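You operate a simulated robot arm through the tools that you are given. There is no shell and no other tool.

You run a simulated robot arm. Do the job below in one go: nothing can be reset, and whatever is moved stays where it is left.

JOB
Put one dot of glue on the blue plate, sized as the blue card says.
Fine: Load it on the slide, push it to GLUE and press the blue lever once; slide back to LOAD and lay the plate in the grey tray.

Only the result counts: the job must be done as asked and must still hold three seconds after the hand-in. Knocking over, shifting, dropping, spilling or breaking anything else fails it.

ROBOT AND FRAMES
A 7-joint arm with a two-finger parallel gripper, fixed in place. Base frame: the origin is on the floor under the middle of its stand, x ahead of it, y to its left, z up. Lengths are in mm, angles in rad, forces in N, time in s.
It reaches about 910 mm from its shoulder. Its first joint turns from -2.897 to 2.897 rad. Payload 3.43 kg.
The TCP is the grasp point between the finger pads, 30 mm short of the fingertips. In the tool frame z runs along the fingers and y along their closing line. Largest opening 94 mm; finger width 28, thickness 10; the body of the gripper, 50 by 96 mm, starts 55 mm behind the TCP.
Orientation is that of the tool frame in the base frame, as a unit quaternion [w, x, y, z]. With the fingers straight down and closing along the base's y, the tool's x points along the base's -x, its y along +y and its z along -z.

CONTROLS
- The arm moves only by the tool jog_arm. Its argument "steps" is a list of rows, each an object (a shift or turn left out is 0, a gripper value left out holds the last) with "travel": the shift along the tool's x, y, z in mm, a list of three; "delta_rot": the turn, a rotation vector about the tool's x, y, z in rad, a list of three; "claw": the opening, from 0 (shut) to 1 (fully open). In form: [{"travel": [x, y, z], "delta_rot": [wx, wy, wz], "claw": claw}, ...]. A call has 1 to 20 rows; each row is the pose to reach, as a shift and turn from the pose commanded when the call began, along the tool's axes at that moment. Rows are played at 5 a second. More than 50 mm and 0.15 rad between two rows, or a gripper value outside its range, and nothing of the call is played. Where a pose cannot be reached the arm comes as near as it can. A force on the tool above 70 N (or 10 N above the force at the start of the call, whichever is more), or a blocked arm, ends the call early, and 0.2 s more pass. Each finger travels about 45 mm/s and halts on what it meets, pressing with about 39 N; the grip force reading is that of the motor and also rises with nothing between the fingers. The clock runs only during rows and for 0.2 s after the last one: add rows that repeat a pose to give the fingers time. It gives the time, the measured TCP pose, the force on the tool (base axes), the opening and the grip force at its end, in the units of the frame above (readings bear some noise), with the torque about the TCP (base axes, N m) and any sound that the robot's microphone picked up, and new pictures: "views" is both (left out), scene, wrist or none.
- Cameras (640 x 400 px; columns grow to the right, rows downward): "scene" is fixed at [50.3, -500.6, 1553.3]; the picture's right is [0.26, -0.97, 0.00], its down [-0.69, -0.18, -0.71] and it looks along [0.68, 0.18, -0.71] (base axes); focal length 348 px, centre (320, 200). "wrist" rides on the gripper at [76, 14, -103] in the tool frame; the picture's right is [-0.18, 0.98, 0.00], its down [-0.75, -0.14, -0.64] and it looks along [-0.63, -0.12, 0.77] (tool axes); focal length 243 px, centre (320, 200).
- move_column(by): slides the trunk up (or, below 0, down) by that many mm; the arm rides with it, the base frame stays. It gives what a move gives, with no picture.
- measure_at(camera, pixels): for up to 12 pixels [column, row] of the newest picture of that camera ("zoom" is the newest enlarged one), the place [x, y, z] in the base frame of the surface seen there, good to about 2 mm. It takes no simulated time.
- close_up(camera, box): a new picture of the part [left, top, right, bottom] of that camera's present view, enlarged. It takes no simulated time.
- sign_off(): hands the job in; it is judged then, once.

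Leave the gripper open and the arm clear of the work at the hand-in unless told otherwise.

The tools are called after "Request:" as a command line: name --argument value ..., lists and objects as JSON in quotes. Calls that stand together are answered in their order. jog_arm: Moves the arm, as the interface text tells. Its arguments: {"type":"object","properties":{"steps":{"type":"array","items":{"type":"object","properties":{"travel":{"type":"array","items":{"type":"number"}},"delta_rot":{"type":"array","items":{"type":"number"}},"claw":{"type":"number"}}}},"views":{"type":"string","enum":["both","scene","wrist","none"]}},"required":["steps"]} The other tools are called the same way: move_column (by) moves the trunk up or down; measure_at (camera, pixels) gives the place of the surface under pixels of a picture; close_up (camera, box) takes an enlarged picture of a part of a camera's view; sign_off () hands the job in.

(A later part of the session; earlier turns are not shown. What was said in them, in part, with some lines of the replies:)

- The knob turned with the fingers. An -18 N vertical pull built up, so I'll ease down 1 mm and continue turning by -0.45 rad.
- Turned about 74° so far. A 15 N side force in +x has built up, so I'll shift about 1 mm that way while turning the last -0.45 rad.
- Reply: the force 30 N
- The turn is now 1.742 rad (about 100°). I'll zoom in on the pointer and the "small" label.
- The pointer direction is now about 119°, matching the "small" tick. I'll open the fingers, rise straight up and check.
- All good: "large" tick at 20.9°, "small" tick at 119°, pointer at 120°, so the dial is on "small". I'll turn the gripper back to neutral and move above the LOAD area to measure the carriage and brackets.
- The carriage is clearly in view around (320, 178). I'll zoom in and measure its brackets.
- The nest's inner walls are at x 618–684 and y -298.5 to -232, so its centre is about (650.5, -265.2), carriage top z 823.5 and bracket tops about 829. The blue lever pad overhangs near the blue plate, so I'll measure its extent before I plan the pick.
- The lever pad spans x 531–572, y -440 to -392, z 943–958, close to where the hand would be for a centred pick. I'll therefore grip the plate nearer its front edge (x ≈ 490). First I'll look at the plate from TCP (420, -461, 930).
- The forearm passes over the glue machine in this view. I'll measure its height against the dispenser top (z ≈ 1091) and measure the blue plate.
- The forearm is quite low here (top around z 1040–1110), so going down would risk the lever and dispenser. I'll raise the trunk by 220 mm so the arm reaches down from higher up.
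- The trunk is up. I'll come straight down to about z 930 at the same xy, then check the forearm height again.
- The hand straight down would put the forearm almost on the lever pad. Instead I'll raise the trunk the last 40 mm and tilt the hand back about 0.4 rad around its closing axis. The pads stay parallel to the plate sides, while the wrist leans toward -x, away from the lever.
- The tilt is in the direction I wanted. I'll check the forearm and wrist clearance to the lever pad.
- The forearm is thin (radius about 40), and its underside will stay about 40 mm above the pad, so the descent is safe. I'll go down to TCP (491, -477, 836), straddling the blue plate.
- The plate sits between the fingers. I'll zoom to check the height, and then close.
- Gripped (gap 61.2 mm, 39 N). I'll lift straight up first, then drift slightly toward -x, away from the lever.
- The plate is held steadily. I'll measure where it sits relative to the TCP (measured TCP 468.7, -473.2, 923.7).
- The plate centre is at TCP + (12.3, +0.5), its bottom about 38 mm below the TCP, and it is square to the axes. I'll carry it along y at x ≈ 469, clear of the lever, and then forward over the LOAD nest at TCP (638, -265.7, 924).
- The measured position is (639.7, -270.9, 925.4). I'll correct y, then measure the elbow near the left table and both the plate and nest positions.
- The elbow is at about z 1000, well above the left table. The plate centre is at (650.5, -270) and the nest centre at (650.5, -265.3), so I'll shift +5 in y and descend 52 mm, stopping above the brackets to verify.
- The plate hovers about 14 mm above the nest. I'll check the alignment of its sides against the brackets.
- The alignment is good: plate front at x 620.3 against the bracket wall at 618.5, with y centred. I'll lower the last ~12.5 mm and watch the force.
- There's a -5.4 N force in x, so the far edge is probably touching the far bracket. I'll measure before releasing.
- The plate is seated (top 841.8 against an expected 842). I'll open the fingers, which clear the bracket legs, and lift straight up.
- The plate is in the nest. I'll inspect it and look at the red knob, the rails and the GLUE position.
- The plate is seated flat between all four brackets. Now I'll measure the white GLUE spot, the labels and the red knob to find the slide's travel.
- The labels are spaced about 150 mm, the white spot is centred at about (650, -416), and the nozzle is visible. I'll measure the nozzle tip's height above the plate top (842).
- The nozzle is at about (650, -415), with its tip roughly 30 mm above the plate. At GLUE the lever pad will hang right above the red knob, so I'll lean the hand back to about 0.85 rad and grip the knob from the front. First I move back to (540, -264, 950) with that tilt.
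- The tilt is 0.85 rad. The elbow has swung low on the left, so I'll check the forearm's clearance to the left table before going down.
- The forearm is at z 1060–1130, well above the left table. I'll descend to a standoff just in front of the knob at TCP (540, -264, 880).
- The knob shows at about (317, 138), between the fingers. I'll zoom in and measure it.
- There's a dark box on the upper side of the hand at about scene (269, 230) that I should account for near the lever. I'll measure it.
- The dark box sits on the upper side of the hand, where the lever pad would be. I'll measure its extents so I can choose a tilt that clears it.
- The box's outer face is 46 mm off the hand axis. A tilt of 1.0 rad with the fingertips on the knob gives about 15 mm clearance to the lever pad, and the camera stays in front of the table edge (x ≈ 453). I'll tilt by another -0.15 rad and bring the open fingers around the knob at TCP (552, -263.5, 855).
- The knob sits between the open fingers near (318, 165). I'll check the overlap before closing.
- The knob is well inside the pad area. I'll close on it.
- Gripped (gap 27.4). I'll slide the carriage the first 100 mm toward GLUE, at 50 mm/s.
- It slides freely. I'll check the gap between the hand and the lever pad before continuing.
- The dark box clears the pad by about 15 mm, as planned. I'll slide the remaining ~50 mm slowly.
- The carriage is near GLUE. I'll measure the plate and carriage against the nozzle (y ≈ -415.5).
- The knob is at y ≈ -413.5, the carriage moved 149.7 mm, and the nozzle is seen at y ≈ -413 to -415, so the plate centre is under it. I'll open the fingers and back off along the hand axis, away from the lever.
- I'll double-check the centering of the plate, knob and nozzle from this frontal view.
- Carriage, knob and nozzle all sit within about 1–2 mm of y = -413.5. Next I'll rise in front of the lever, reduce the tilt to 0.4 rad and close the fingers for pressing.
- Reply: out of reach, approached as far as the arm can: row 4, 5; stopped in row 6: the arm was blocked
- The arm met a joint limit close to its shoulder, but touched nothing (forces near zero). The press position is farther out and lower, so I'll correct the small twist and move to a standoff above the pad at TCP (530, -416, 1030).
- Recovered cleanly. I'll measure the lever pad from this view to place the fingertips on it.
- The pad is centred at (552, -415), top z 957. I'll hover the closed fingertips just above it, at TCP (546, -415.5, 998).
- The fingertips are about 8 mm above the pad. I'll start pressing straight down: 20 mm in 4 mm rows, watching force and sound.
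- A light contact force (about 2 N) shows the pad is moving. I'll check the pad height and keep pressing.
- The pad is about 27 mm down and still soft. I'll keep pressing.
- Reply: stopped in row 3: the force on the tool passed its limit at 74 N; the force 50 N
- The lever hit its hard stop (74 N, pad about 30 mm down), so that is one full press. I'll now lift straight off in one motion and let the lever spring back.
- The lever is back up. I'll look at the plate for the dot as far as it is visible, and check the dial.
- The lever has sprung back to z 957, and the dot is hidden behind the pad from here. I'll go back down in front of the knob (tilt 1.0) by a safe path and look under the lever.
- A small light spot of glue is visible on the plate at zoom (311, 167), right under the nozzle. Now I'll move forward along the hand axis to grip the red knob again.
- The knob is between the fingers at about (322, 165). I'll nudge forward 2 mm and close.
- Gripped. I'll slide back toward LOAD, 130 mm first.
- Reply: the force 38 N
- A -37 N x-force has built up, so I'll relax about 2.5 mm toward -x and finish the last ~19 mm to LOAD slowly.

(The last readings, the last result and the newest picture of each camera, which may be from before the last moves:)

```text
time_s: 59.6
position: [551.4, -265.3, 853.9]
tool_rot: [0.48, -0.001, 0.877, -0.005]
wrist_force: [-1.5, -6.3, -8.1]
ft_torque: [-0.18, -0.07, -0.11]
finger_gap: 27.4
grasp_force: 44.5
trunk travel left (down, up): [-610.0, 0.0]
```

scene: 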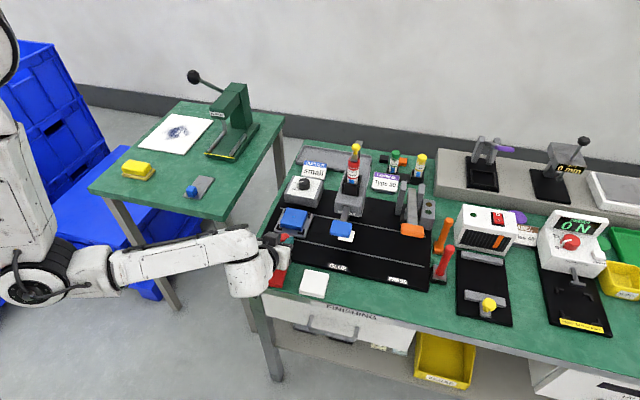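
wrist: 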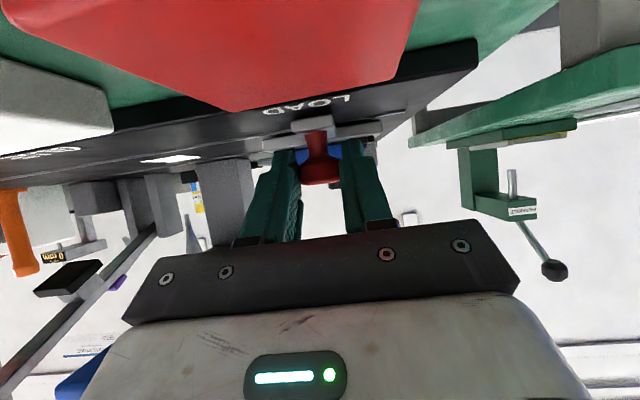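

The TCP is at y -265.3 (it was -264.7 when first gripped). I'll nudge the last 1.5 mm to the end stop and compare positions in the scene picture.

Request:
jog_arm --steps '[{"travel": [0, 0.8, 0]}, {"travel": [0, 1.6, 0]}, {"travel": [0, 1.6, 0]}]' --views "both"

Request:
close_up --camera "scene" --box '[260, 195, 350, 265]'

Request:
measure_at --camera "scene" --pixels '[[293, 219], [281, 228], [301, 232], [308, 213], [286, 210], [293, 222], [304, 238], [310, 214], [285, 237], [296, 221], [290, 218], [299, 220]]'

```text
time_s: 60.4
position: [550.5, -263.9, 852.6]
tool_rot: [0.479, 0.0, 0.878, -0.006]
wrist_force: [15.1, -21.6, -14.3]
ft_torque: [-0.39, 0.16, -0.46]
finger_gap: 27.6
grasp_force: 44.7
trunk travel left (down, up): [-610.0, 0.0]
```

scene: 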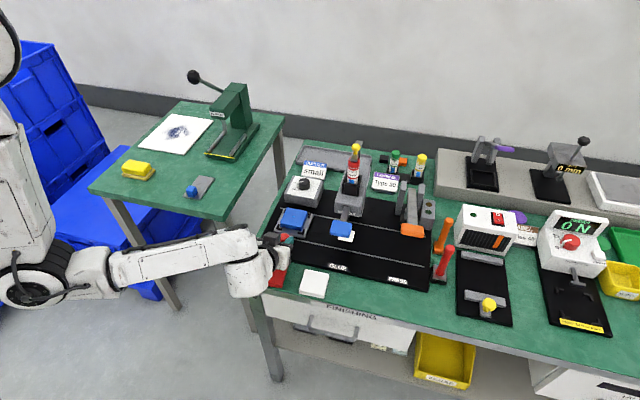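
wrist: 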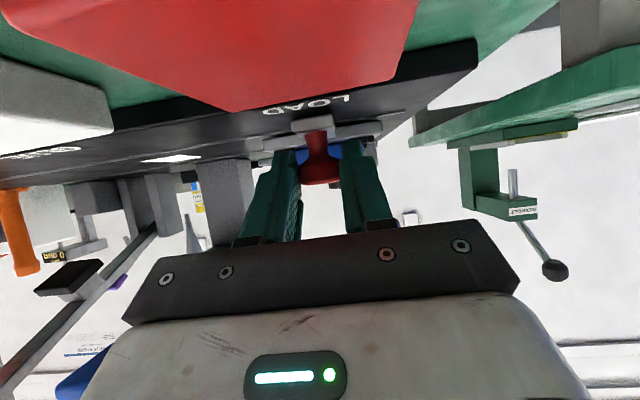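

```text
5.71 times, centred on (305, 230) of scene
```

zoom: 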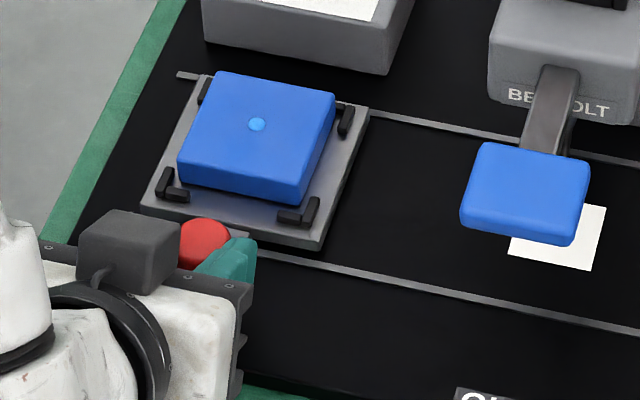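

```text
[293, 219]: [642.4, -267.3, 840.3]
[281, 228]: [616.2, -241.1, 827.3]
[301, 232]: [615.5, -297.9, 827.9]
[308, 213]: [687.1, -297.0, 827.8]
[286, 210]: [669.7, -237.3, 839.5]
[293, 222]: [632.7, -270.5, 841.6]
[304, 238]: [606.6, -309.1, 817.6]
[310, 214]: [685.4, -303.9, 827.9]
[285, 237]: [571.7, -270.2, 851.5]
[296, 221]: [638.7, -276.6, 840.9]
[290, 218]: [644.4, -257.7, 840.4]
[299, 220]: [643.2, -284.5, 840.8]
```

The dot is plainly visible near the plate's centre, zoom (257, 124), and the carriage is at its LOAD stop. I'll release the knob and back off.

Request:
jog_arm --steps '[{"claw": 0.4}, {"claw": 0.5}, {"claw": 0.5}, {"travel": [0, 0, -20], "claw": 0.5}, {"travel": [0, 0, -45], "claw": 0.5}, {"travel": [0, 0, -70], "claw": 0.6}, {"travel": [0, 0, -70], "claw": 0.6}]' --views "both"

Request:
close_up --camera "scene" --box '[260, 190, 350, 265]'

```text
time_s: 62.0
position: [491.9, -261.6, 891.4]
tool_rot: [0.48, -0.003, 0.877, -0.003]
wrist_force: [0.1, -0.1, 0.5]
ft_torque: [-0.03, -0.02, 0.02]
finger_gap: 56.5
grasp_force: 0.0
trunk travel left (down, up): [-610.0, 0.0]
```

scene: 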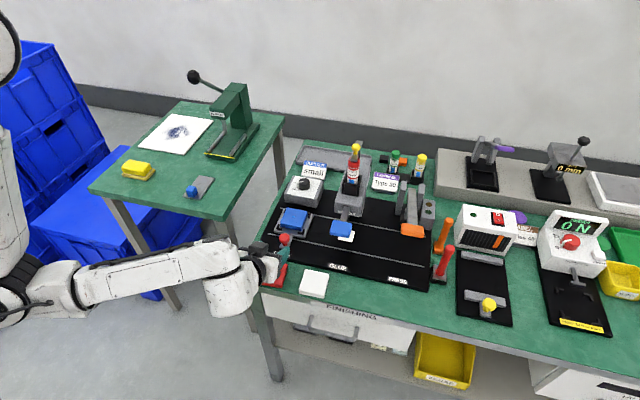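
wrist: 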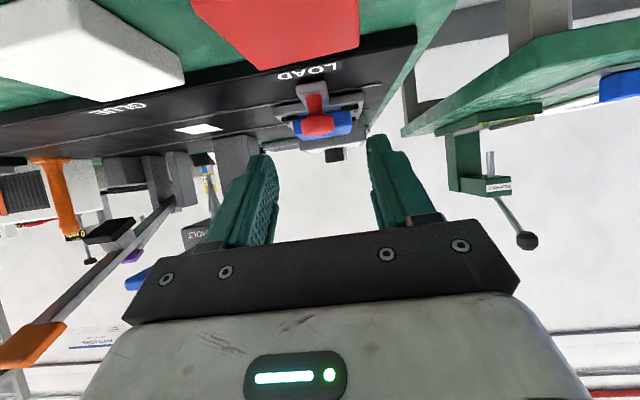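

```text
5.33 times, centred on (305, 228) of scene
```

zoom: 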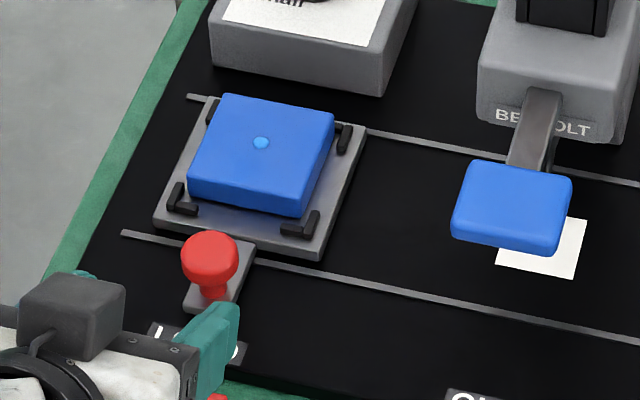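

Now I'll go over the plate: rise and move forward while reducing the tilt to 0.4 rad, the same posture I used when placing it.

Request:
jog_arm --steps '[{"travel": [-22.7, 0, 0.9], "delta_rot": [0, 0.05, 0]}, {"travel": [-47.6, 0, 2.8], "delta_rot": [0, 0.1, 0]}, {"travel": [-73.7, 0, 15.7], "delta_rot": [0, 0.22, 0]}, {"travel": [-94, -1, 38.3], "delta_rot": [0, 0.34, 0], "claw": 0.8}, {"travel": [-111.3, -2, 65.2], "delta_rot": [0, 0.47, 0], "claw": 0.82}, {"travel": [-126.4, -4, 92.4], "delta_rot": [0, 0.6, 0], "claw": 0.82}, {"travel": [-126.4, -4, 92.4], "delta_rot": [0, 0.6, 0], "claw": 0.82}]' --views "both"

```text
time_s: 63.6
position: [638.6, -265.3, 946.8]
tool_rot: [0.198, 0.0, 0.98, -0.005]
wrist_force: [0.8, -0.6, 0.4]
ft_torque: [-0.02, 0.01, 0.01]
finger_gap: 77.2
grasp_force: 0.0
trunk travel left (down, up): [-610.0, 0.0]
```

scene: 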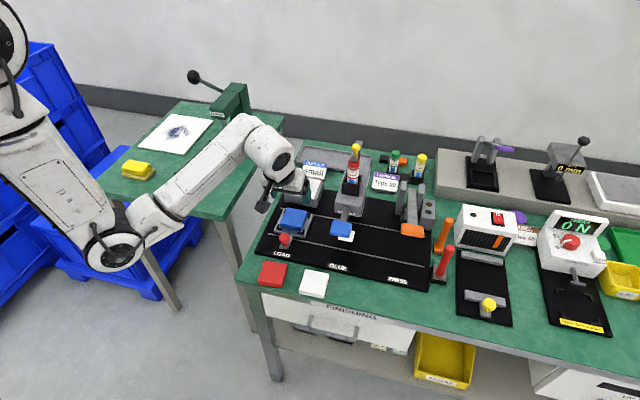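
wrist: 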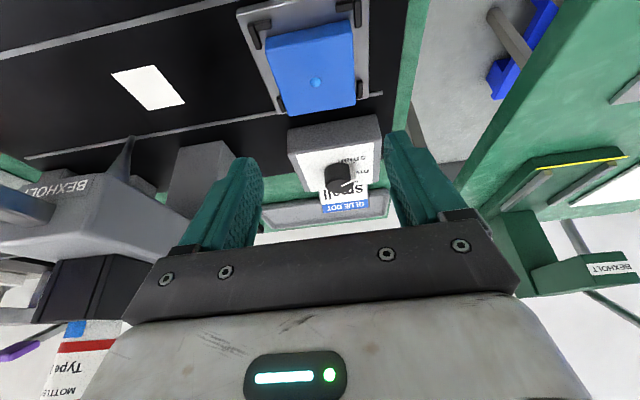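

The plate, with its dot at about (316, 81), is ahead. I'll measure its location in the nest.

Request:
close_up --camera "wrist" --box '[220, 0, 400, 125]'

Request:
measure_at --camera "wrist" --pixels '[[269, 50], [351, 30], [354, 100], [290, 110], [316, 81], [305, 30], [345, 20], [270, 40], [280, 85], [352, 70], [320, 106], [330, 26]]'

```text
3.20 times, centred on (310, 62) of wrist
```

zoom: 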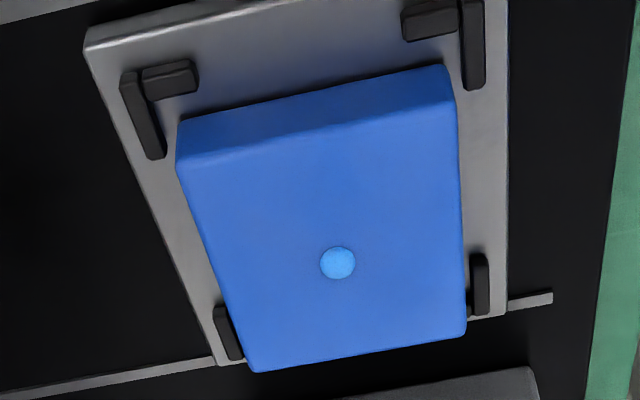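

```text
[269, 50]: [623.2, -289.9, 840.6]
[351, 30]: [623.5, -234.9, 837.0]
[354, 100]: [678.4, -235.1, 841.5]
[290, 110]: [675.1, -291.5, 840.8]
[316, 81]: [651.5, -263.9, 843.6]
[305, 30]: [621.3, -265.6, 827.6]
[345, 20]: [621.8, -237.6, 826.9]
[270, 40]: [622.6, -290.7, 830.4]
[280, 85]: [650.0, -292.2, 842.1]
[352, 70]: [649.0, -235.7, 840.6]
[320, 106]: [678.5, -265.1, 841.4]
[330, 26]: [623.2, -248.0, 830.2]
```

The plate centre is at about (652, -264), with the dot at (651.5, -263.9), well centred. I'll descend around it to TCP (640, -264, 861).

Request:
jog_arm --steps '[{"travel": [8, 0.6, 20]}, {"travel": [16, 1.3, 40]}, {"travel": [24, 1.3, 60]}, {"travel": [31.8, 1.3, 79]}, {"travel": [31.8, 1.3, 79]}]' --views "both"

```text
time_s: 64.8
position: [638.5, -264.6, 862.0]
tool_rot: [0.198, -0.001, 0.98, -0.004]
wrist_force: [-0.3, 0.4, 0.4]
ft_torque: [-0.01, 0.01, 0.01]
finger_gap: 77.3
grasp_force: 0.1
trunk travel left (down, up): [-610.0, 0.0]
```

scene: 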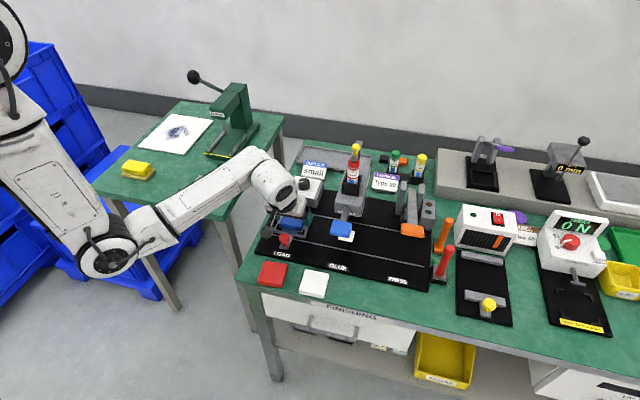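
wrist: 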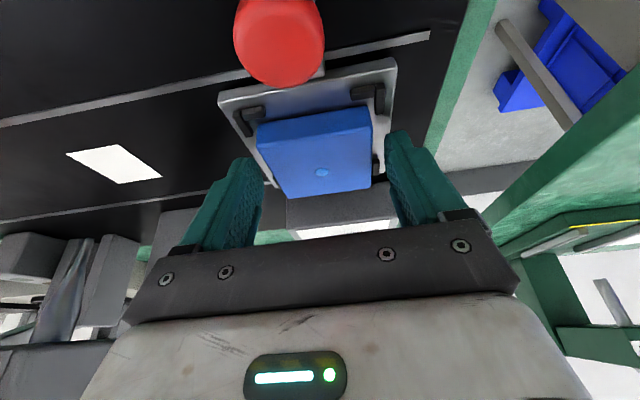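

The fingers straddle the plate at the sides, clear of the dot. I'll close on it.

Request:
jog_arm --steps '[{"travel": [0, 0, 0.5], "claw": 0.72}, {"travel": [0, 0, 0.5], "claw": 0.66}, {"travel": [0, 0, 0.5], "claw": 0.6}, {"travel": [0, 0, 0.5], "claw": 0.56}, {"travel": [0, 0, 0.5], "claw": 0.56}]' --views "wrist"

```text
time_s: 66.0
position: [638.6, -264.5, 862.1]
tool_rot: [0.199, -0.001, 0.98, -0.004]
wrist_force: [-0.6, -0.2, 0.4]
ft_torque: [-0.03, 0.0, -0.03]
finger_gap: 60.7
grasp_force: 38.4
trunk travel left (down, up): [-610.0, 0.0]
```

wrist: 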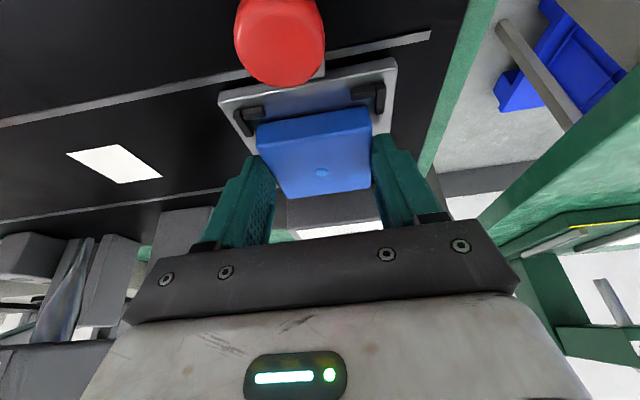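

Gripped (60.7 mm). I'll lift straight up 100 mm and check.

Request:
jog_arm --steps '[{"travel": [-4, 0, -9.2]}, {"travel": [-9.7, 0, -23]}, {"travel": [-19.4, 0, -46.1]}, {"travel": [-29.1, 0, -69.1]}, {"travel": [-38.8, 0, -92.2]}, {"travel": [-38.8, 0, -92.2]}]' --views "both"

```text
time_s: 67.4
position: [638.0, -264.4, 963.5]
tool_rot: [0.199, -0.001, 0.98, -0.005]
wrist_force: [0.2, -0.8, -1.0]
ft_torque: [0.0, 0.0, -0.04]
finger_gap: 60.7
grasp_force: 38.7
trunk travel left (down, up): [-610.0, 0.0]
```

scene: 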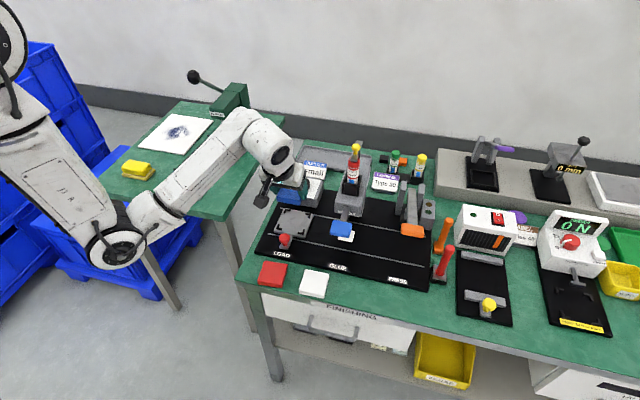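
wrist: 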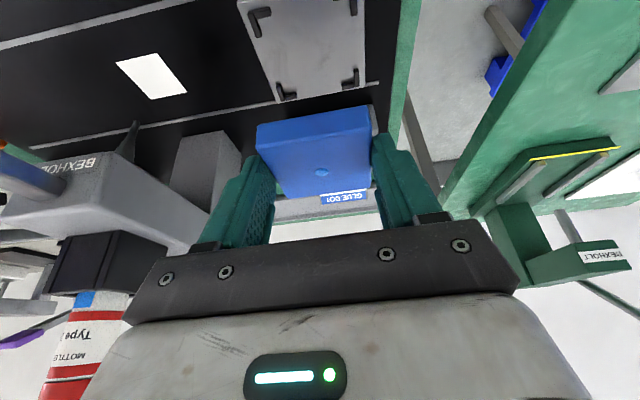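

The plate came out cleanly. To reach the tray I need the trunk lower, so I'll raise the plate another 100 mm (moving slightly forward) and then lower the trunk in stages.

Request:
jog_arm --steps '[{"travel": [-25.2, 0, -25.6]}, {"travel": [-50.5, 0, -51.1]}, {"travel": [-75.7, 0, -76.7]}, {"travel": [-75.7, 0, -76.7]}]' --views "scene"

```text
time_s: 68.4
position: [680.0, -264.7, 1061.4]
tool_rot: [0.198, -0.001, 0.98, -0.004]
wrist_force: [-1.4, 0.5, -0.8]
ft_torque: [-0.01, 0.0, 0.03]
finger_gap: 60.9
grasp_force: 38.5
trunk travel left (down, up): [-610.0, 0.0]
```

scene: 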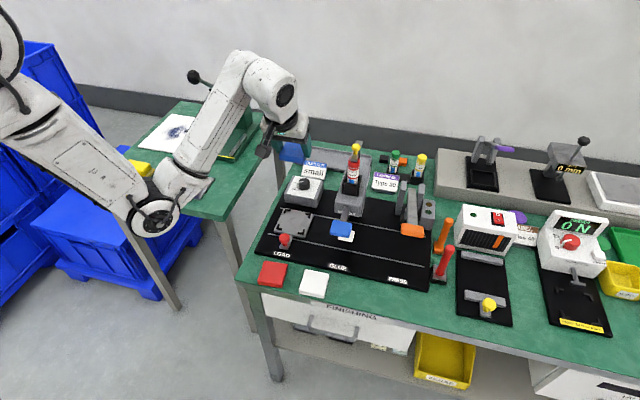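

Before lowering the trunk, I'll check the elbow's height over the left table.

Request:
measure_at --camera "scene" --pixels '[[155, 215], [180, 190], [150, 235], [130, 200], [200, 175], [185, 200], [215, 140], [150, 190], [195, 205]]'

Request:
close_up --camera "scene" --box '[80, 40, 330, 260]'

```text
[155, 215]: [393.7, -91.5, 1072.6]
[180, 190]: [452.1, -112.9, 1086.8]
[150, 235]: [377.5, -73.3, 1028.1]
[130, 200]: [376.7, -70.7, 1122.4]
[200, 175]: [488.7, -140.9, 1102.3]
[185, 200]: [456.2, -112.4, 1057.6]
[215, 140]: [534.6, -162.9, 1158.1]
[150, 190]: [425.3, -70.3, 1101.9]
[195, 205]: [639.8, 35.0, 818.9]
```

```text
1.82 times, centred on (205, 150) of scene
```

zoom: 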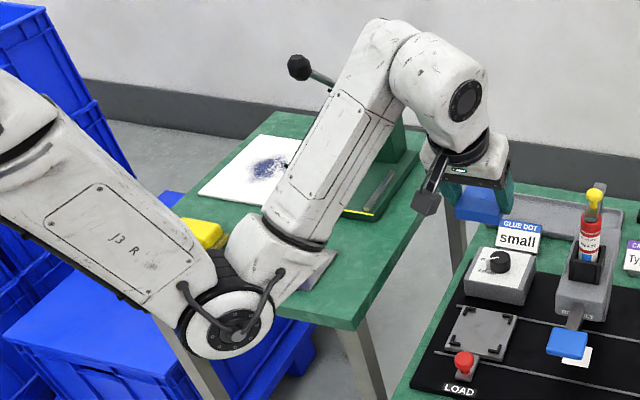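

The elbow is at z ≥ 1020, with plenty of room. I'll move forward to TCP (780, -285, 1061), which also straightens the arm.

Request:
jog_arm --steps '[{"travel": [-30.7, -6.7, 12.9]}, {"travel": [-61.4, -13.3, 25.9]}, {"travel": [-92.2, -20, 38.8]}, {"travel": [-92.2, -20, 38.8]}]' --views "scene"

Request:
move_column --by -120

```text
time_s: 69.4
position: [782.0, -279.5, 1061.6]
tool_rot: [0.199, -0.001, 0.98, -0.005]
wrist_force: [-0.4, -1.0, -0.9]
ft_torque: [-0.03, 0.03, 0.01]
finger_gap: 60.7
grasp_force: 39.3
trunk travel left (down, up): [-610.0, 0.0]
```

scene: 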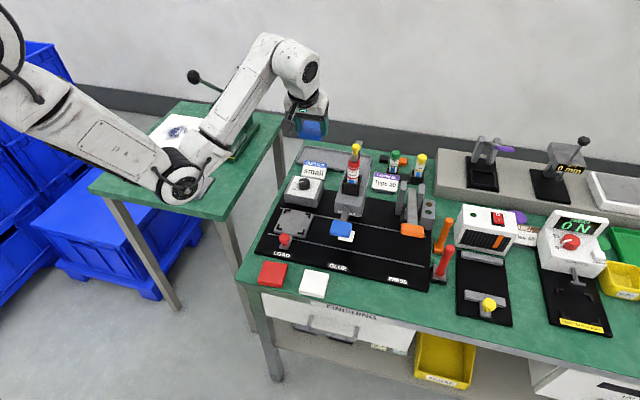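

```text
time_s: 70.9
position: [780.8, -281.8, 940.9]
tool_rot: [0.199, -0.001, 0.98, -0.005]
wrist_force: [-0.2, 1.1, -0.1]
ft_torque: [0.02, 0.03, 0.02]
finger_gap: 60.8
grasp_force: 38.9
trunk travel left (down, up): [-490.0, 120.0]
```

TCP is now at z 941 with the trunk 120 mm lower. I'll raise the plate 110 mm again.

Request:
jog_arm --steps '[{"travel": [-14.2, 0, -33.8]}, {"travel": [-28.5, 0, -67.6]}, {"travel": [-42.7, 0, -101.4]}, {"travel": [-42.7, 0, -101.4]}]' --views "both"

Request:
measure_at --camera "scene" --pixels '[[160, 190], [180, 180], [150, 205], [185, 195], [205, 165], [170, 165]]'

```text
time_s: 71.9
position: [781.2, -280.5, 1054.9]
tool_rot: [0.199, -0.002, 0.98, -0.004]
wrist_force: [-0.2, -0.4, -0.9]
ft_torque: [0.03, -0.02, 0.03]
finger_gap: 61.1
grasp_force: 38.5
trunk travel left (down, up): [-490.0, 120.0]
```

scene: 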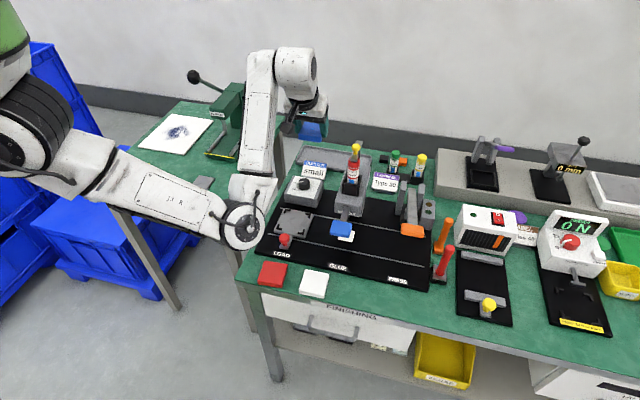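
wrist: 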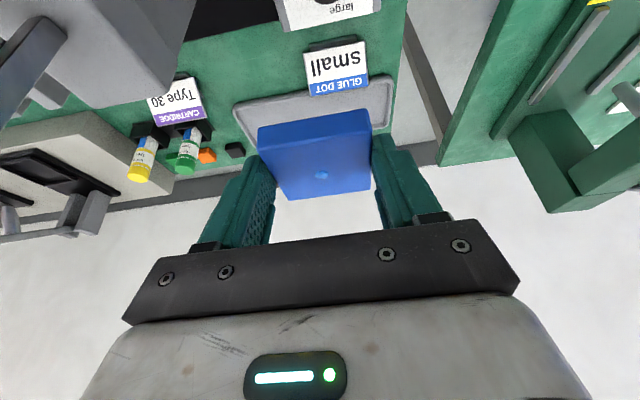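

```text
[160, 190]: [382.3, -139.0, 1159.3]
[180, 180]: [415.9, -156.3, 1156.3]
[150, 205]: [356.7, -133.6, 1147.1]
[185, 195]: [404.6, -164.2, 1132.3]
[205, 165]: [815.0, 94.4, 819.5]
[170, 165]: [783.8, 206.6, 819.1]
```

The elbow has swung to about (243, 225) in the picture. I'll measure it there before lowering the trunk again.

Request:
measure_at --camera "scene" --pixels '[[243, 225], [250, 205], [260, 230], [240, 245], [225, 235], [250, 185], [265, 190], [270, 120], [200, 215]]'

Request:
close_up --camera "scene" --box '[150, 40, 370, 270]'

```text
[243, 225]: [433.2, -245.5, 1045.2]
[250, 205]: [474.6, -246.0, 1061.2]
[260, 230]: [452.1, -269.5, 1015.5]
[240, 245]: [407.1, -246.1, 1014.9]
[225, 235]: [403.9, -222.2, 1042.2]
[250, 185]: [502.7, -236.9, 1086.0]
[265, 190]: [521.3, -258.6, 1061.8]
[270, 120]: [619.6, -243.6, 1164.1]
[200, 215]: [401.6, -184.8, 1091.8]
```

```text
1.74 times, centred on (260, 155) of scene
```

zoom: 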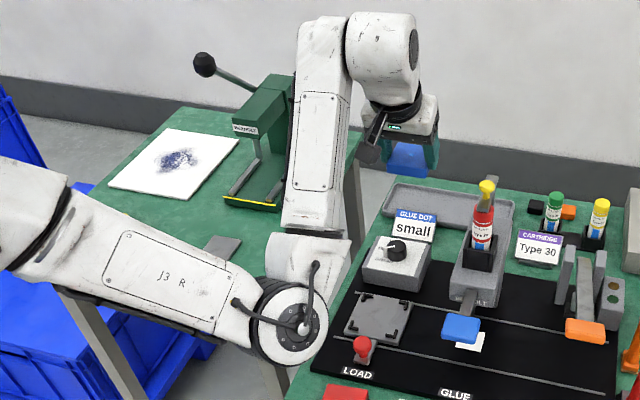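

The elbow is high enough. A cleaner plan is to extend to the tray at this height first, TCP (948, -300, 1055), and then lower everything with the trunk alone.

Request:
jog_arm --steps '[{"travel": [-30.8, -4, 13]}, {"travel": [-61.6, -8, 25.9]}, {"travel": [-92.3, -12, 38.9]}, {"travel": [-123.1, -16, 51.8]}, {"travel": [-153.9, -20, 64.8]}, {"travel": [-153.9, -20, 64.8]}]' --views "both"

```text
time_s: 73.3
position: [948.6, -298.9, 1051.8]
tool_rot: [0.199, 0.0, 0.98, -0.005]
wrist_force: [0.3, -0.5, -2.2]
ft_torque: [-0.02, 0.01, -0.01]
finger_gap: 60.7
grasp_force: 39.3
trunk travel left (down, up): [-490.0, 120.0]
```

scene: 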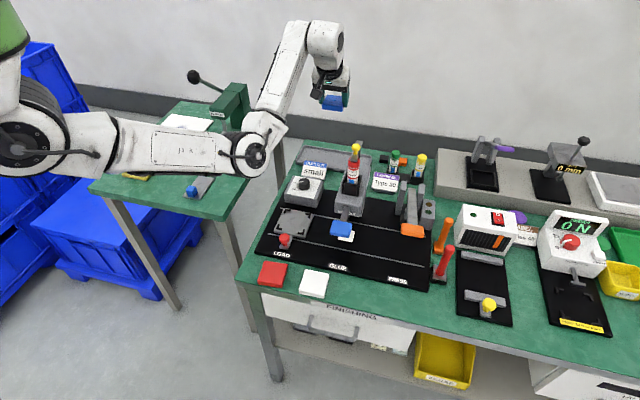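
wrist: 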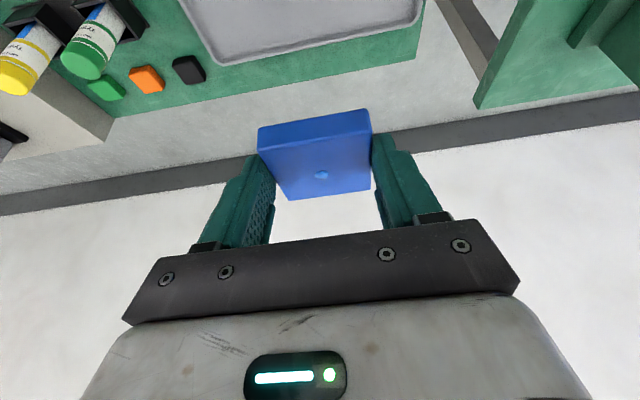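

Reached the spot above the tray. I'll check the elbow and forearm heights before lowering the trunk.

Request:
measure_at --camera "scene" --pixels '[[245, 155], [255, 170], [265, 120], [285, 70], [250, 135], [235, 160], [325, 40], [180, 150]]'

Request:
move_column --by -110

Request:
jog_arm --steps '[{"travel": [0, 0, 0]}]' --views "both"

```text
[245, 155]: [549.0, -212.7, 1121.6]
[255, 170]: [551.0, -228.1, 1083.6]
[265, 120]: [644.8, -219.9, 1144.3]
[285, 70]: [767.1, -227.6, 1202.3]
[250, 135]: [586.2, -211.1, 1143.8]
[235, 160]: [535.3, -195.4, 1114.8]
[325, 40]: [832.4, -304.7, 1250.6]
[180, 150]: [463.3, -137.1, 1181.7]
```

```text
time_s: 74.7
position: [948.8, -299.8, 941.8]
tool_rot: [0.2, -0.001, 0.98, -0.004]
wrist_force: [0.7, -0.2, -0.8]
ft_torque: [0.0, 0.02, 0.0]
finger_gap: 60.8
grasp_force: 39.3
trunk travel left (down, up): [-380.0, 230.0]
```

```text
time_s: 75.1
position: [948.4, -299.8, 941.6]
tool_rot: [0.198, 0.0, 0.98, -0.005]
wrist_force: [-1.0, 0.3, -0.6]
ft_torque: [0.02, -0.01, -0.03]
finger_gap: 60.8
grasp_force: 38.9
trunk travel left (down, up): [-380.0, 230.0]
```

scene: 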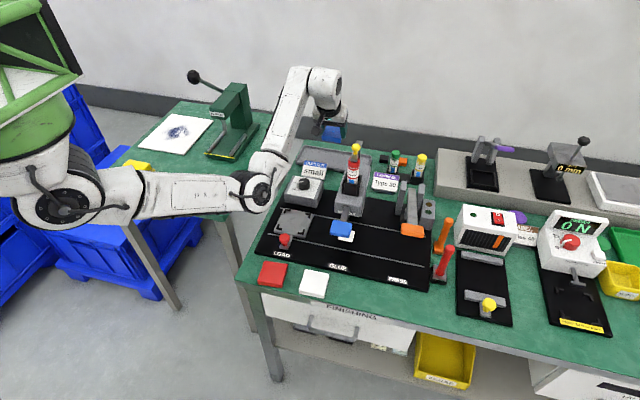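
wrist: 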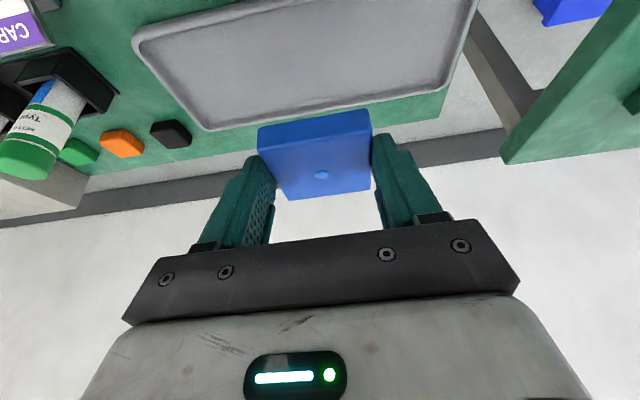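

The plate is now about 100 mm above the tray. I'll measure the tray's inner floor and rims and the plate from here.

Request:
measure_at --camera "wrist" --pixels '[[140, 40], [205, 125], [445, 88], [470, 5], [220, 120], [435, 80], [300, 60], [240, 100], [400, 80], [330, 95], [250, 20], [175, 60]]'

Request:
measure_at --camera "wrist" --pixels '[[262, 130], [315, 122], [365, 113], [265, 150], [370, 135], [365, 185], [288, 195], [321, 175]]'

Request:
close_up --camera "scene" --box '[270, 90, 400, 200]'

```text
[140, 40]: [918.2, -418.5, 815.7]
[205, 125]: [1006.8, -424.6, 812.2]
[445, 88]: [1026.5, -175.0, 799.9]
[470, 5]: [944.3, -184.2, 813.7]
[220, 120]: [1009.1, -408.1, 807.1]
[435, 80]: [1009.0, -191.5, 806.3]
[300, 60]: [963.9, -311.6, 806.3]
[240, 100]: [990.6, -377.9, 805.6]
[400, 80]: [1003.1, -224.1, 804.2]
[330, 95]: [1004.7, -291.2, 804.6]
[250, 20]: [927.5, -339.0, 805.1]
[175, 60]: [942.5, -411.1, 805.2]
```

```text
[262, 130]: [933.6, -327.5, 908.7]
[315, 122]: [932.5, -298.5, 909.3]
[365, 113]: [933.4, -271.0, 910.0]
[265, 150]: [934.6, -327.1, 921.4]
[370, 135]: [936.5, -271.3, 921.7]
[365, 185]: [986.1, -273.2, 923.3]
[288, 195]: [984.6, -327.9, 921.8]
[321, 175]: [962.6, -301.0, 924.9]
```

```text
3.64 times, centred on (335, 145) of scene
```

zoom: 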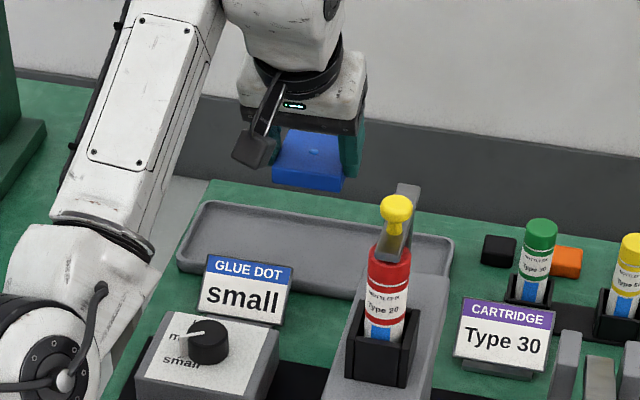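

The plate spans x 932–992 over the tray floor (z ≈ 804.5, inner x about 920–1005). The elbow is close above the LOAD corner, so I'll measure it carefully before any further lowering.

Request:
measure_at --camera "scene" --pixels '[[258, 190], [265, 200], [250, 205], [270, 190], [260, 208], [272, 180], [245, 195], [255, 212], [240, 210], [268, 208], [275, 165], [262, 175]]'

Request:
close_up --camera "scene" --box '[200, 130, 320, 260]'

```text
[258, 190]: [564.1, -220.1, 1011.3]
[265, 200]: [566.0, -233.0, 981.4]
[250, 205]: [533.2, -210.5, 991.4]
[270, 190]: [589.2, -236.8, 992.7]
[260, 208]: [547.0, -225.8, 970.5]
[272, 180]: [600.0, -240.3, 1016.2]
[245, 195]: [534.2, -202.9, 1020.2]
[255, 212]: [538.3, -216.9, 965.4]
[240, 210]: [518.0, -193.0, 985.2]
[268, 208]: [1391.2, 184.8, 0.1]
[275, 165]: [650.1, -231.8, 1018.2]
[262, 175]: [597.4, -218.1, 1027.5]
```

```text
3.08 times, centred on (260, 195) of scene
```

zoom: 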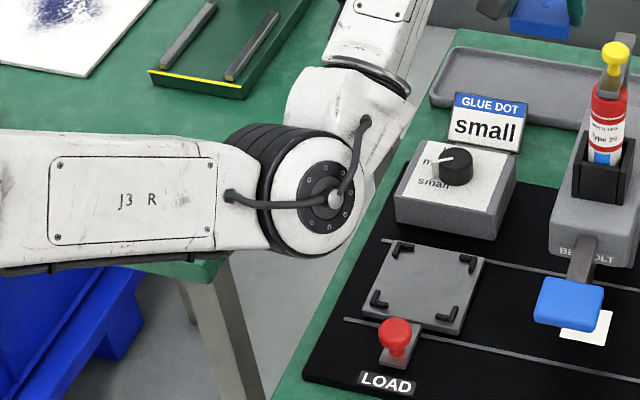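

The elbow's lowest point is about z 950 near the LOAD corner, and lowering the trunk fully would bring it close to the red knob. I'll descend with the arm instead, which straightens and raises the elbow: 50 mm first.

Request:
jog_arm --steps '[{"travel": [6.5, 0, 15.4]}, {"travel": [12.9, 0, 30.7]}, {"travel": [19.4, 0, 46.1]}, {"travel": [19.4, 0, 46.1]}]' --views "both"

Request:
close_up --camera "scene" --box '[200, 100, 360, 260]'

```text
time_s: 76.1
position: [945.3, -301.0, 889.5]
tool_rot: [0.199, -0.001, 0.98, -0.004]
wrist_force: [0.5, 1.2, -0.1]
ft_torque: [-0.03, 0.01, -0.02]
finger_gap: 60.8
grasp_force: 39.3
trunk travel left (down, up): [-380.0, 230.0]
```

scene: 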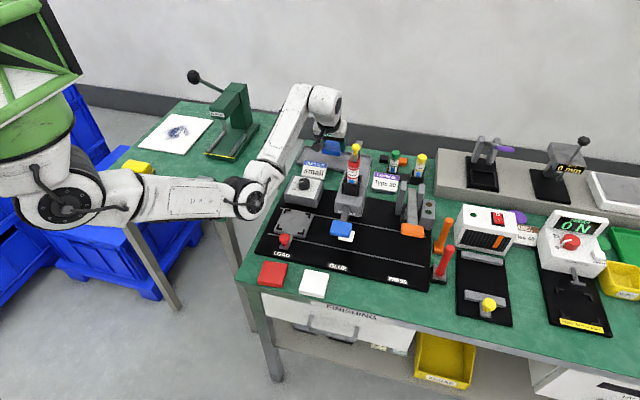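
wrist: 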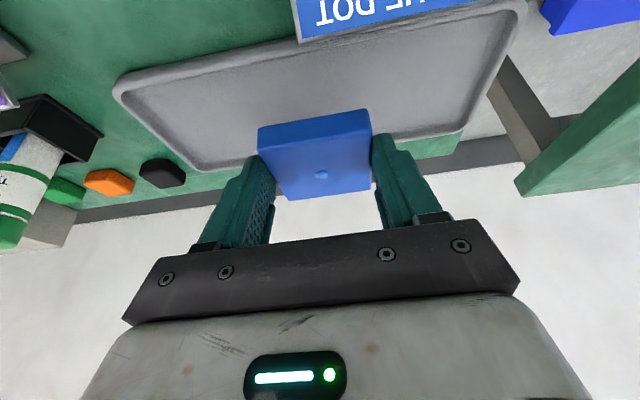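

```text
2.50 times, centred on (280, 180) of scene
```

zoom: 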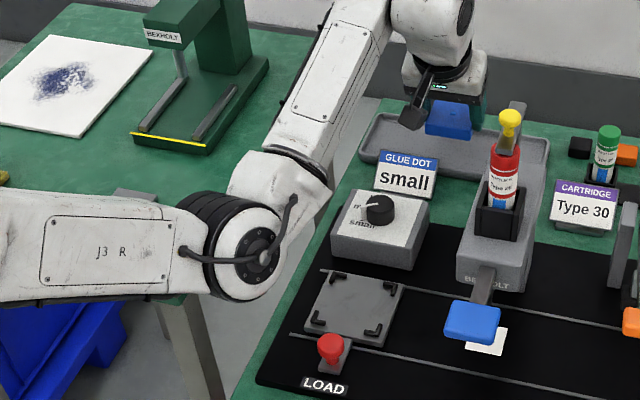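

Request:
measure_at --camera "scene" --pixels '[[250, 200], [258, 208], [245, 215], [265, 195], [252, 218], [240, 205], [262, 212], [247, 205], [265, 185], [275, 180], [270, 150], [255, 185]]'

Request:
measure_at --camera "wrist" --pixels '[[262, 130], [315, 122], [365, 113], [265, 150], [370, 135], [365, 185], [288, 195], [310, 25], [400, 10], [150, 85], [210, 165], [400, 120]]'

```text
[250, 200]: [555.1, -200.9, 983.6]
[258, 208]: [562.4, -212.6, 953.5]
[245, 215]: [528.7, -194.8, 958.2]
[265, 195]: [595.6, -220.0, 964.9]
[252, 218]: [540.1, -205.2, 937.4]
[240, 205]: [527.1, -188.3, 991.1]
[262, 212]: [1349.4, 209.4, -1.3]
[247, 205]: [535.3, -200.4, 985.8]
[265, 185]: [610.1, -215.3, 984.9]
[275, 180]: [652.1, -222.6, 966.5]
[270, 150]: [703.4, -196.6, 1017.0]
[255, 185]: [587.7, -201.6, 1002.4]
```

```text
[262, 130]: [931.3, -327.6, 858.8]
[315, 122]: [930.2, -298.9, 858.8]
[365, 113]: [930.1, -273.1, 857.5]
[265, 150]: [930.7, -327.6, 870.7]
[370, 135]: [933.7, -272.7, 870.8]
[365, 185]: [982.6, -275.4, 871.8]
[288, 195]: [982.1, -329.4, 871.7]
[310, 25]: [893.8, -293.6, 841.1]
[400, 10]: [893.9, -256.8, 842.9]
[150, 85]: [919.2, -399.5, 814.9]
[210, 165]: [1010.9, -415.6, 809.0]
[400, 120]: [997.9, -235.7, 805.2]
```

The elbow only drops about half as fast this way, and its underside will end near z 900, clear of the knob at 852. I'll continue down 38 mm, shifting +2 in x to centre the plate in the tray.

Request:
jog_arm --steps '[{"travel": [2.5, 0, 9.5]}, {"travel": [6, 0, 18.6]}, {"travel": [9.4, 0, 27.2]}, {"travel": [12.9, 0, 35.8]}, {"travel": [12.9, 0, 35.8]}]' --views "both"

Request:
measure_at --camera "wrist" --pixels '[[262, 130], [315, 122], [365, 113], [265, 150], [370, 135], [365, 185], [288, 195], [400, 140], [240, 150], [320, 100]]'

Request:
measure_at --camera "scene" --pixels '[[250, 210], [255, 220], [245, 222], [262, 205], [240, 212], [250, 225], [265, 195], [275, 190]]'

Request:
close_up --camera "scene" --box '[200, 100, 380, 260]'

```text
time_s: 77.3
position: [949.9, -300.0, 854.4]
tool_rot: [0.198, 0.0, 0.98, -0.005]
wrist_force: [0.7, 0.1, -0.3]
ft_torque: [-0.01, -0.02, -0.02]
finger_gap: 60.7
grasp_force: 39.0
trunk travel left (down, up): [-380.0, 230.0]
```

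scene: 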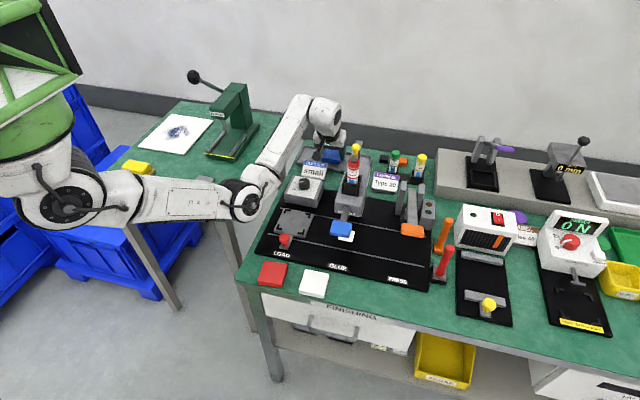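
wrist: 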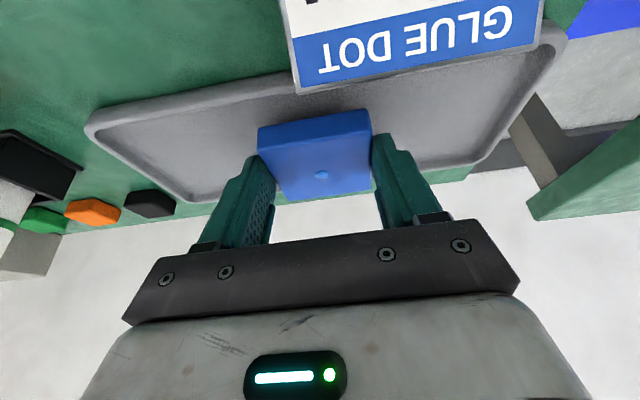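

```text
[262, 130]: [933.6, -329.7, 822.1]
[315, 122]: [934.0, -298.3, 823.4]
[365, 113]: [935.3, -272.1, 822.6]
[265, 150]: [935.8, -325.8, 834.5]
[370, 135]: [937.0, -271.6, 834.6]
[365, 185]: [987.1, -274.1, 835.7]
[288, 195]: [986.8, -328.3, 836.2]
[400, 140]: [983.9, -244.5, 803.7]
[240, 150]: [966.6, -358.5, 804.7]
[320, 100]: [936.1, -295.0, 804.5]
```

```text
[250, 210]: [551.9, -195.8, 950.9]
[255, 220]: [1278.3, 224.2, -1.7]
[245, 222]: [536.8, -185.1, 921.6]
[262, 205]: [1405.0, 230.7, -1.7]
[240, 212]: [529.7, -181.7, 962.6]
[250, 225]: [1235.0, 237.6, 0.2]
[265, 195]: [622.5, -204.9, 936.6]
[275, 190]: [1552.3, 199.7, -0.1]
```

```text
2.50 times, centred on (290, 180) of scene
```

zoom: 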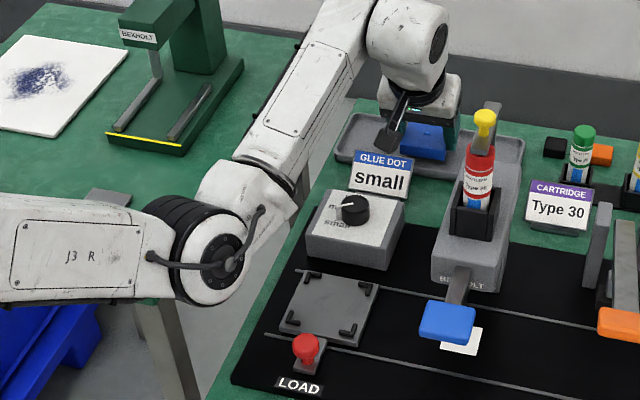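

The plate bottom is about 12 mm above the tray floor, and the elbow is moving outward, clear of everything. I'll lower the final 11.5 mm gently.

Request:
jog_arm --steps '[{"travel": [1.6, 0, 3.7]}, {"travel": [3.1, 0, 7.4]}, {"travel": [4.5, 0, 10.6]}, {"travel": [4.5, 0, 10.6]}]' --views "both"

Request:
measure_at --camera "wrist" --pixels '[[262, 130], [315, 122], [365, 113], [265, 150], [370, 135], [365, 185], [288, 195], [400, 140], [240, 150], [320, 110]]'

```text
time_s: 78.3
position: [950.4, -300.9, 842.3]
tool_rot: [0.198, -0.001, 0.98, -0.004]
wrist_force: [-0.3, -0.7, 0.2]
ft_torque: [-0.03, -0.01, 0.0]
finger_gap: 60.6
grasp_force: 38.7
trunk travel left (down, up): [-380.0, 230.0]
```

scene: 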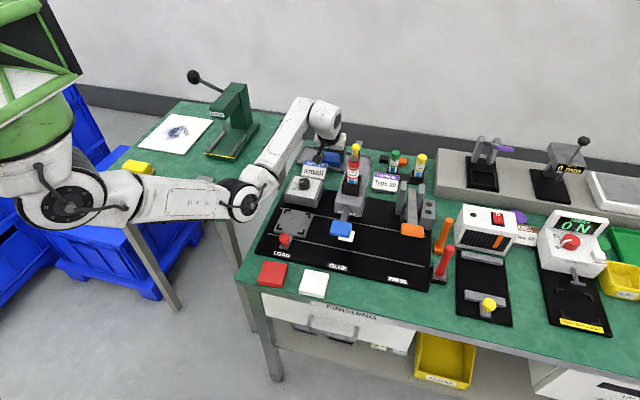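
wrist: 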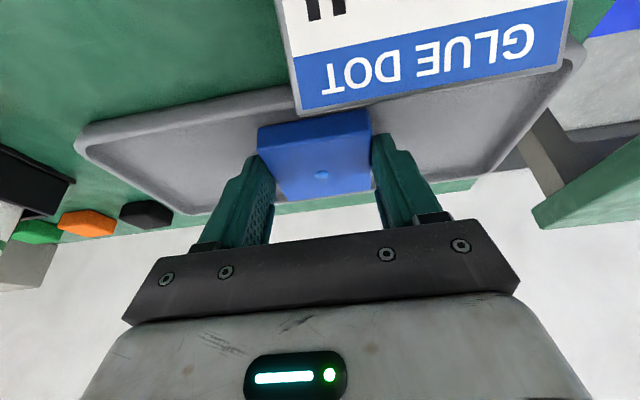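

```text
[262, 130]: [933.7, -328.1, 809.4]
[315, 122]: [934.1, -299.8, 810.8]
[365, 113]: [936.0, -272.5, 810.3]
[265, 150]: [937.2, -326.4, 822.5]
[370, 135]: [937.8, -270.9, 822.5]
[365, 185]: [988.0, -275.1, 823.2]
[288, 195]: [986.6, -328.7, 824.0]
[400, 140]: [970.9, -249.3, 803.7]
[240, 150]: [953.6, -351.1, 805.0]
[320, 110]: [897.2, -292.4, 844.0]
```

The plate top reads 823, so its bottom is within about 0.5 mm of the tray floor. I'll lower another 0.7 mm, open the fingers and rise straight up.

Request:
jog_arm --steps '[{"travel": [0.3, 0, 0.7], "claw": 0.56}, {"travel": [0.3, 0, 0.7], "claw": 0.66}, {"travel": [0.3, 0, 0.7], "claw": 0.78}, {"travel": [0.3, 0, 0.7], "claw": 0.8}, {"travel": [-3.9, 0, -9.2], "claw": 0.8}, {"travel": [-13.6, 0, -32.3], "claw": 0.8}, {"travel": [-27.2, 0, -64.5], "claw": 0.8}, {"travel": [-40.7, 0, -96.8], "claw": 0.8}, {"travel": [-40.7, 0, -96.8], "claw": 0.8}]' --views "both"

```text
time_s: 80.3
position: [949.1, -299.4, 945.2]
tool_rot: [0.198, 0.0, 0.98, -0.005]
wrist_force: [0.5, 0.2, 0.1]
ft_torque: [0.03, -0.02, -0.02]
finger_gap: 75.3
grasp_force: 0.1
trunk travel left (down, up): [-380.0, 230.0]
```

scene: 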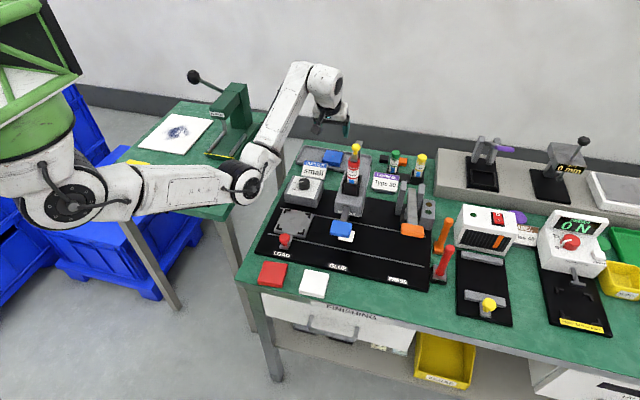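
wrist: 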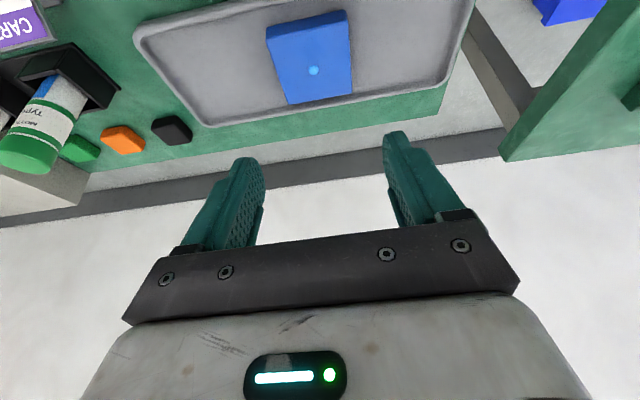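

The plate lies flat in the grey tray with its dot intact. I'll inspect the tray, dial, slide and lever for the final state.

Request:
close_up --camera "scene" --box '[260, 120, 400, 260]'

Request:
close_up --camera "wrist" --box '[120, 0, 490, 140]'

Request:
measure_at --camera "wrist" --pixels '[[270, 45], [347, 25], [350, 88], [290, 100], [313, 71], [305, 30], [250, 90], [380, 70]]'

```text
2.86 times, centred on (330, 190) of scene
```

zoom: 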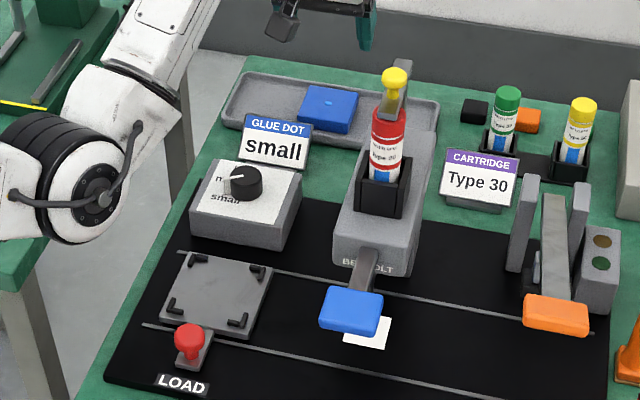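

```text
1.73 times, centred on (305, 70) of wrist
```

zoom: 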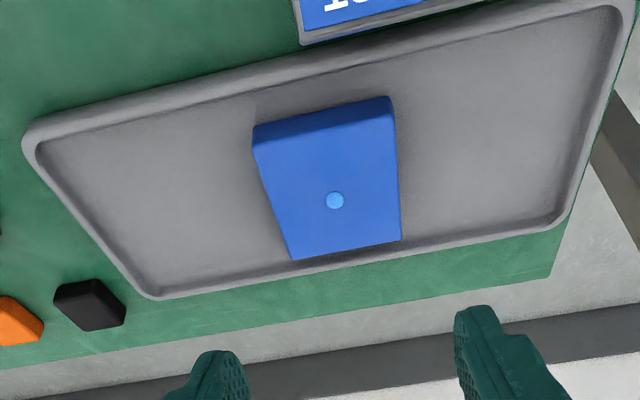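

```text
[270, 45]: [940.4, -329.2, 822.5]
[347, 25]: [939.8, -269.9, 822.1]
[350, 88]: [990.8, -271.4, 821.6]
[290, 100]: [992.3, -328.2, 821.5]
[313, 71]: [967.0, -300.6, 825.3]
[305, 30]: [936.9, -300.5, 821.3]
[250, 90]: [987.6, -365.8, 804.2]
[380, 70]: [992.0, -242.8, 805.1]
```

The plate is flat in the tray (top 821.5–822.5 at all corners), centred at about (966, -300). The dial is on small, the slide is at LOAD, the lever is up, and nothing else has moved. I'll raise the trunk to clear the work, open the gripper fully and check once more.

Request:
move_column --by 150

Request:
jog_arm --steps '[{"claw": 1.0}, {"claw": 1.0}, {"claw": 1.0}]' --views "both"

Request:
close_up --camera "scene" --box '[240, 130, 450, 310]'

```text
time_s: 82.0
position: [949.4, -301.5, 1096.5]
tool_rot: [0.198, -0.001, 0.98, -0.004]
wrist_force: [0.5, 0.2, 0.2]
ft_torque: [-0.01, 0.02, 0.0]
finger_gap: 75.2
grasp_force: 0.1
trunk travel left (down, up): [-530.0, 80.0]
```

```text
time_s: 82.8
position: [948.7, -299.6, 1095.4]
tool_rot: [0.198, -0.001, 0.98, -0.005]
wrist_force: [-0.2, -0.1, 0.3]
ft_torque: [-0.02, -0.02, 0.01]
finger_gap: 93.8
grasp_force: 0.0
trunk travel left (down, up): [-530.0, 80.0]
```

scene: 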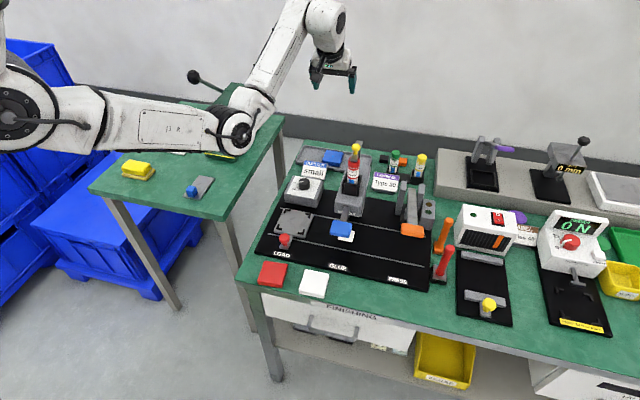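
wrist: 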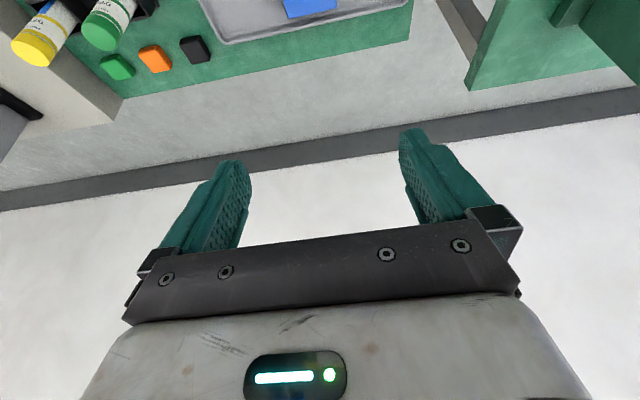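

```text
2.22 times, centred on (345, 220) of scene
```

zoom: 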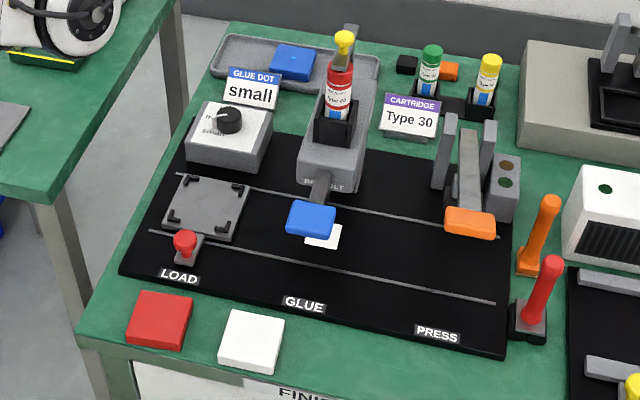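

Everything is in place: the blue plate with its one small dot is in the grey tray, the slide is at LOAD, the lever is up, and the gripper is open and clear. I'm handing the job in.

Request:
sign_off

```text
The job is handed in.
```

The blue plate has one dot of glue and is lying flat in the grey tray. I've handed the job in, and no verdict has come back.

- **Dot size:** the blue card says "small", but the dial was on "large", so I turned it to "small" before gluing.
- **Gluing:** I pushed the loaded slide to GLUE, pressed the blue lever once to its stop, and slid it back to LOAD. The dot came out near the centre of the plate.
- **Cartridge:** I left it alone. The purple card asks for Type 30, but the dispenser holds Type 20. Your job only mentioned the blue card, so the glue came from the Type 20.
- **At hand-in:** the gripper was open and clear of the bench, the lever was back up, and I saw nothing else moved or knocked over.
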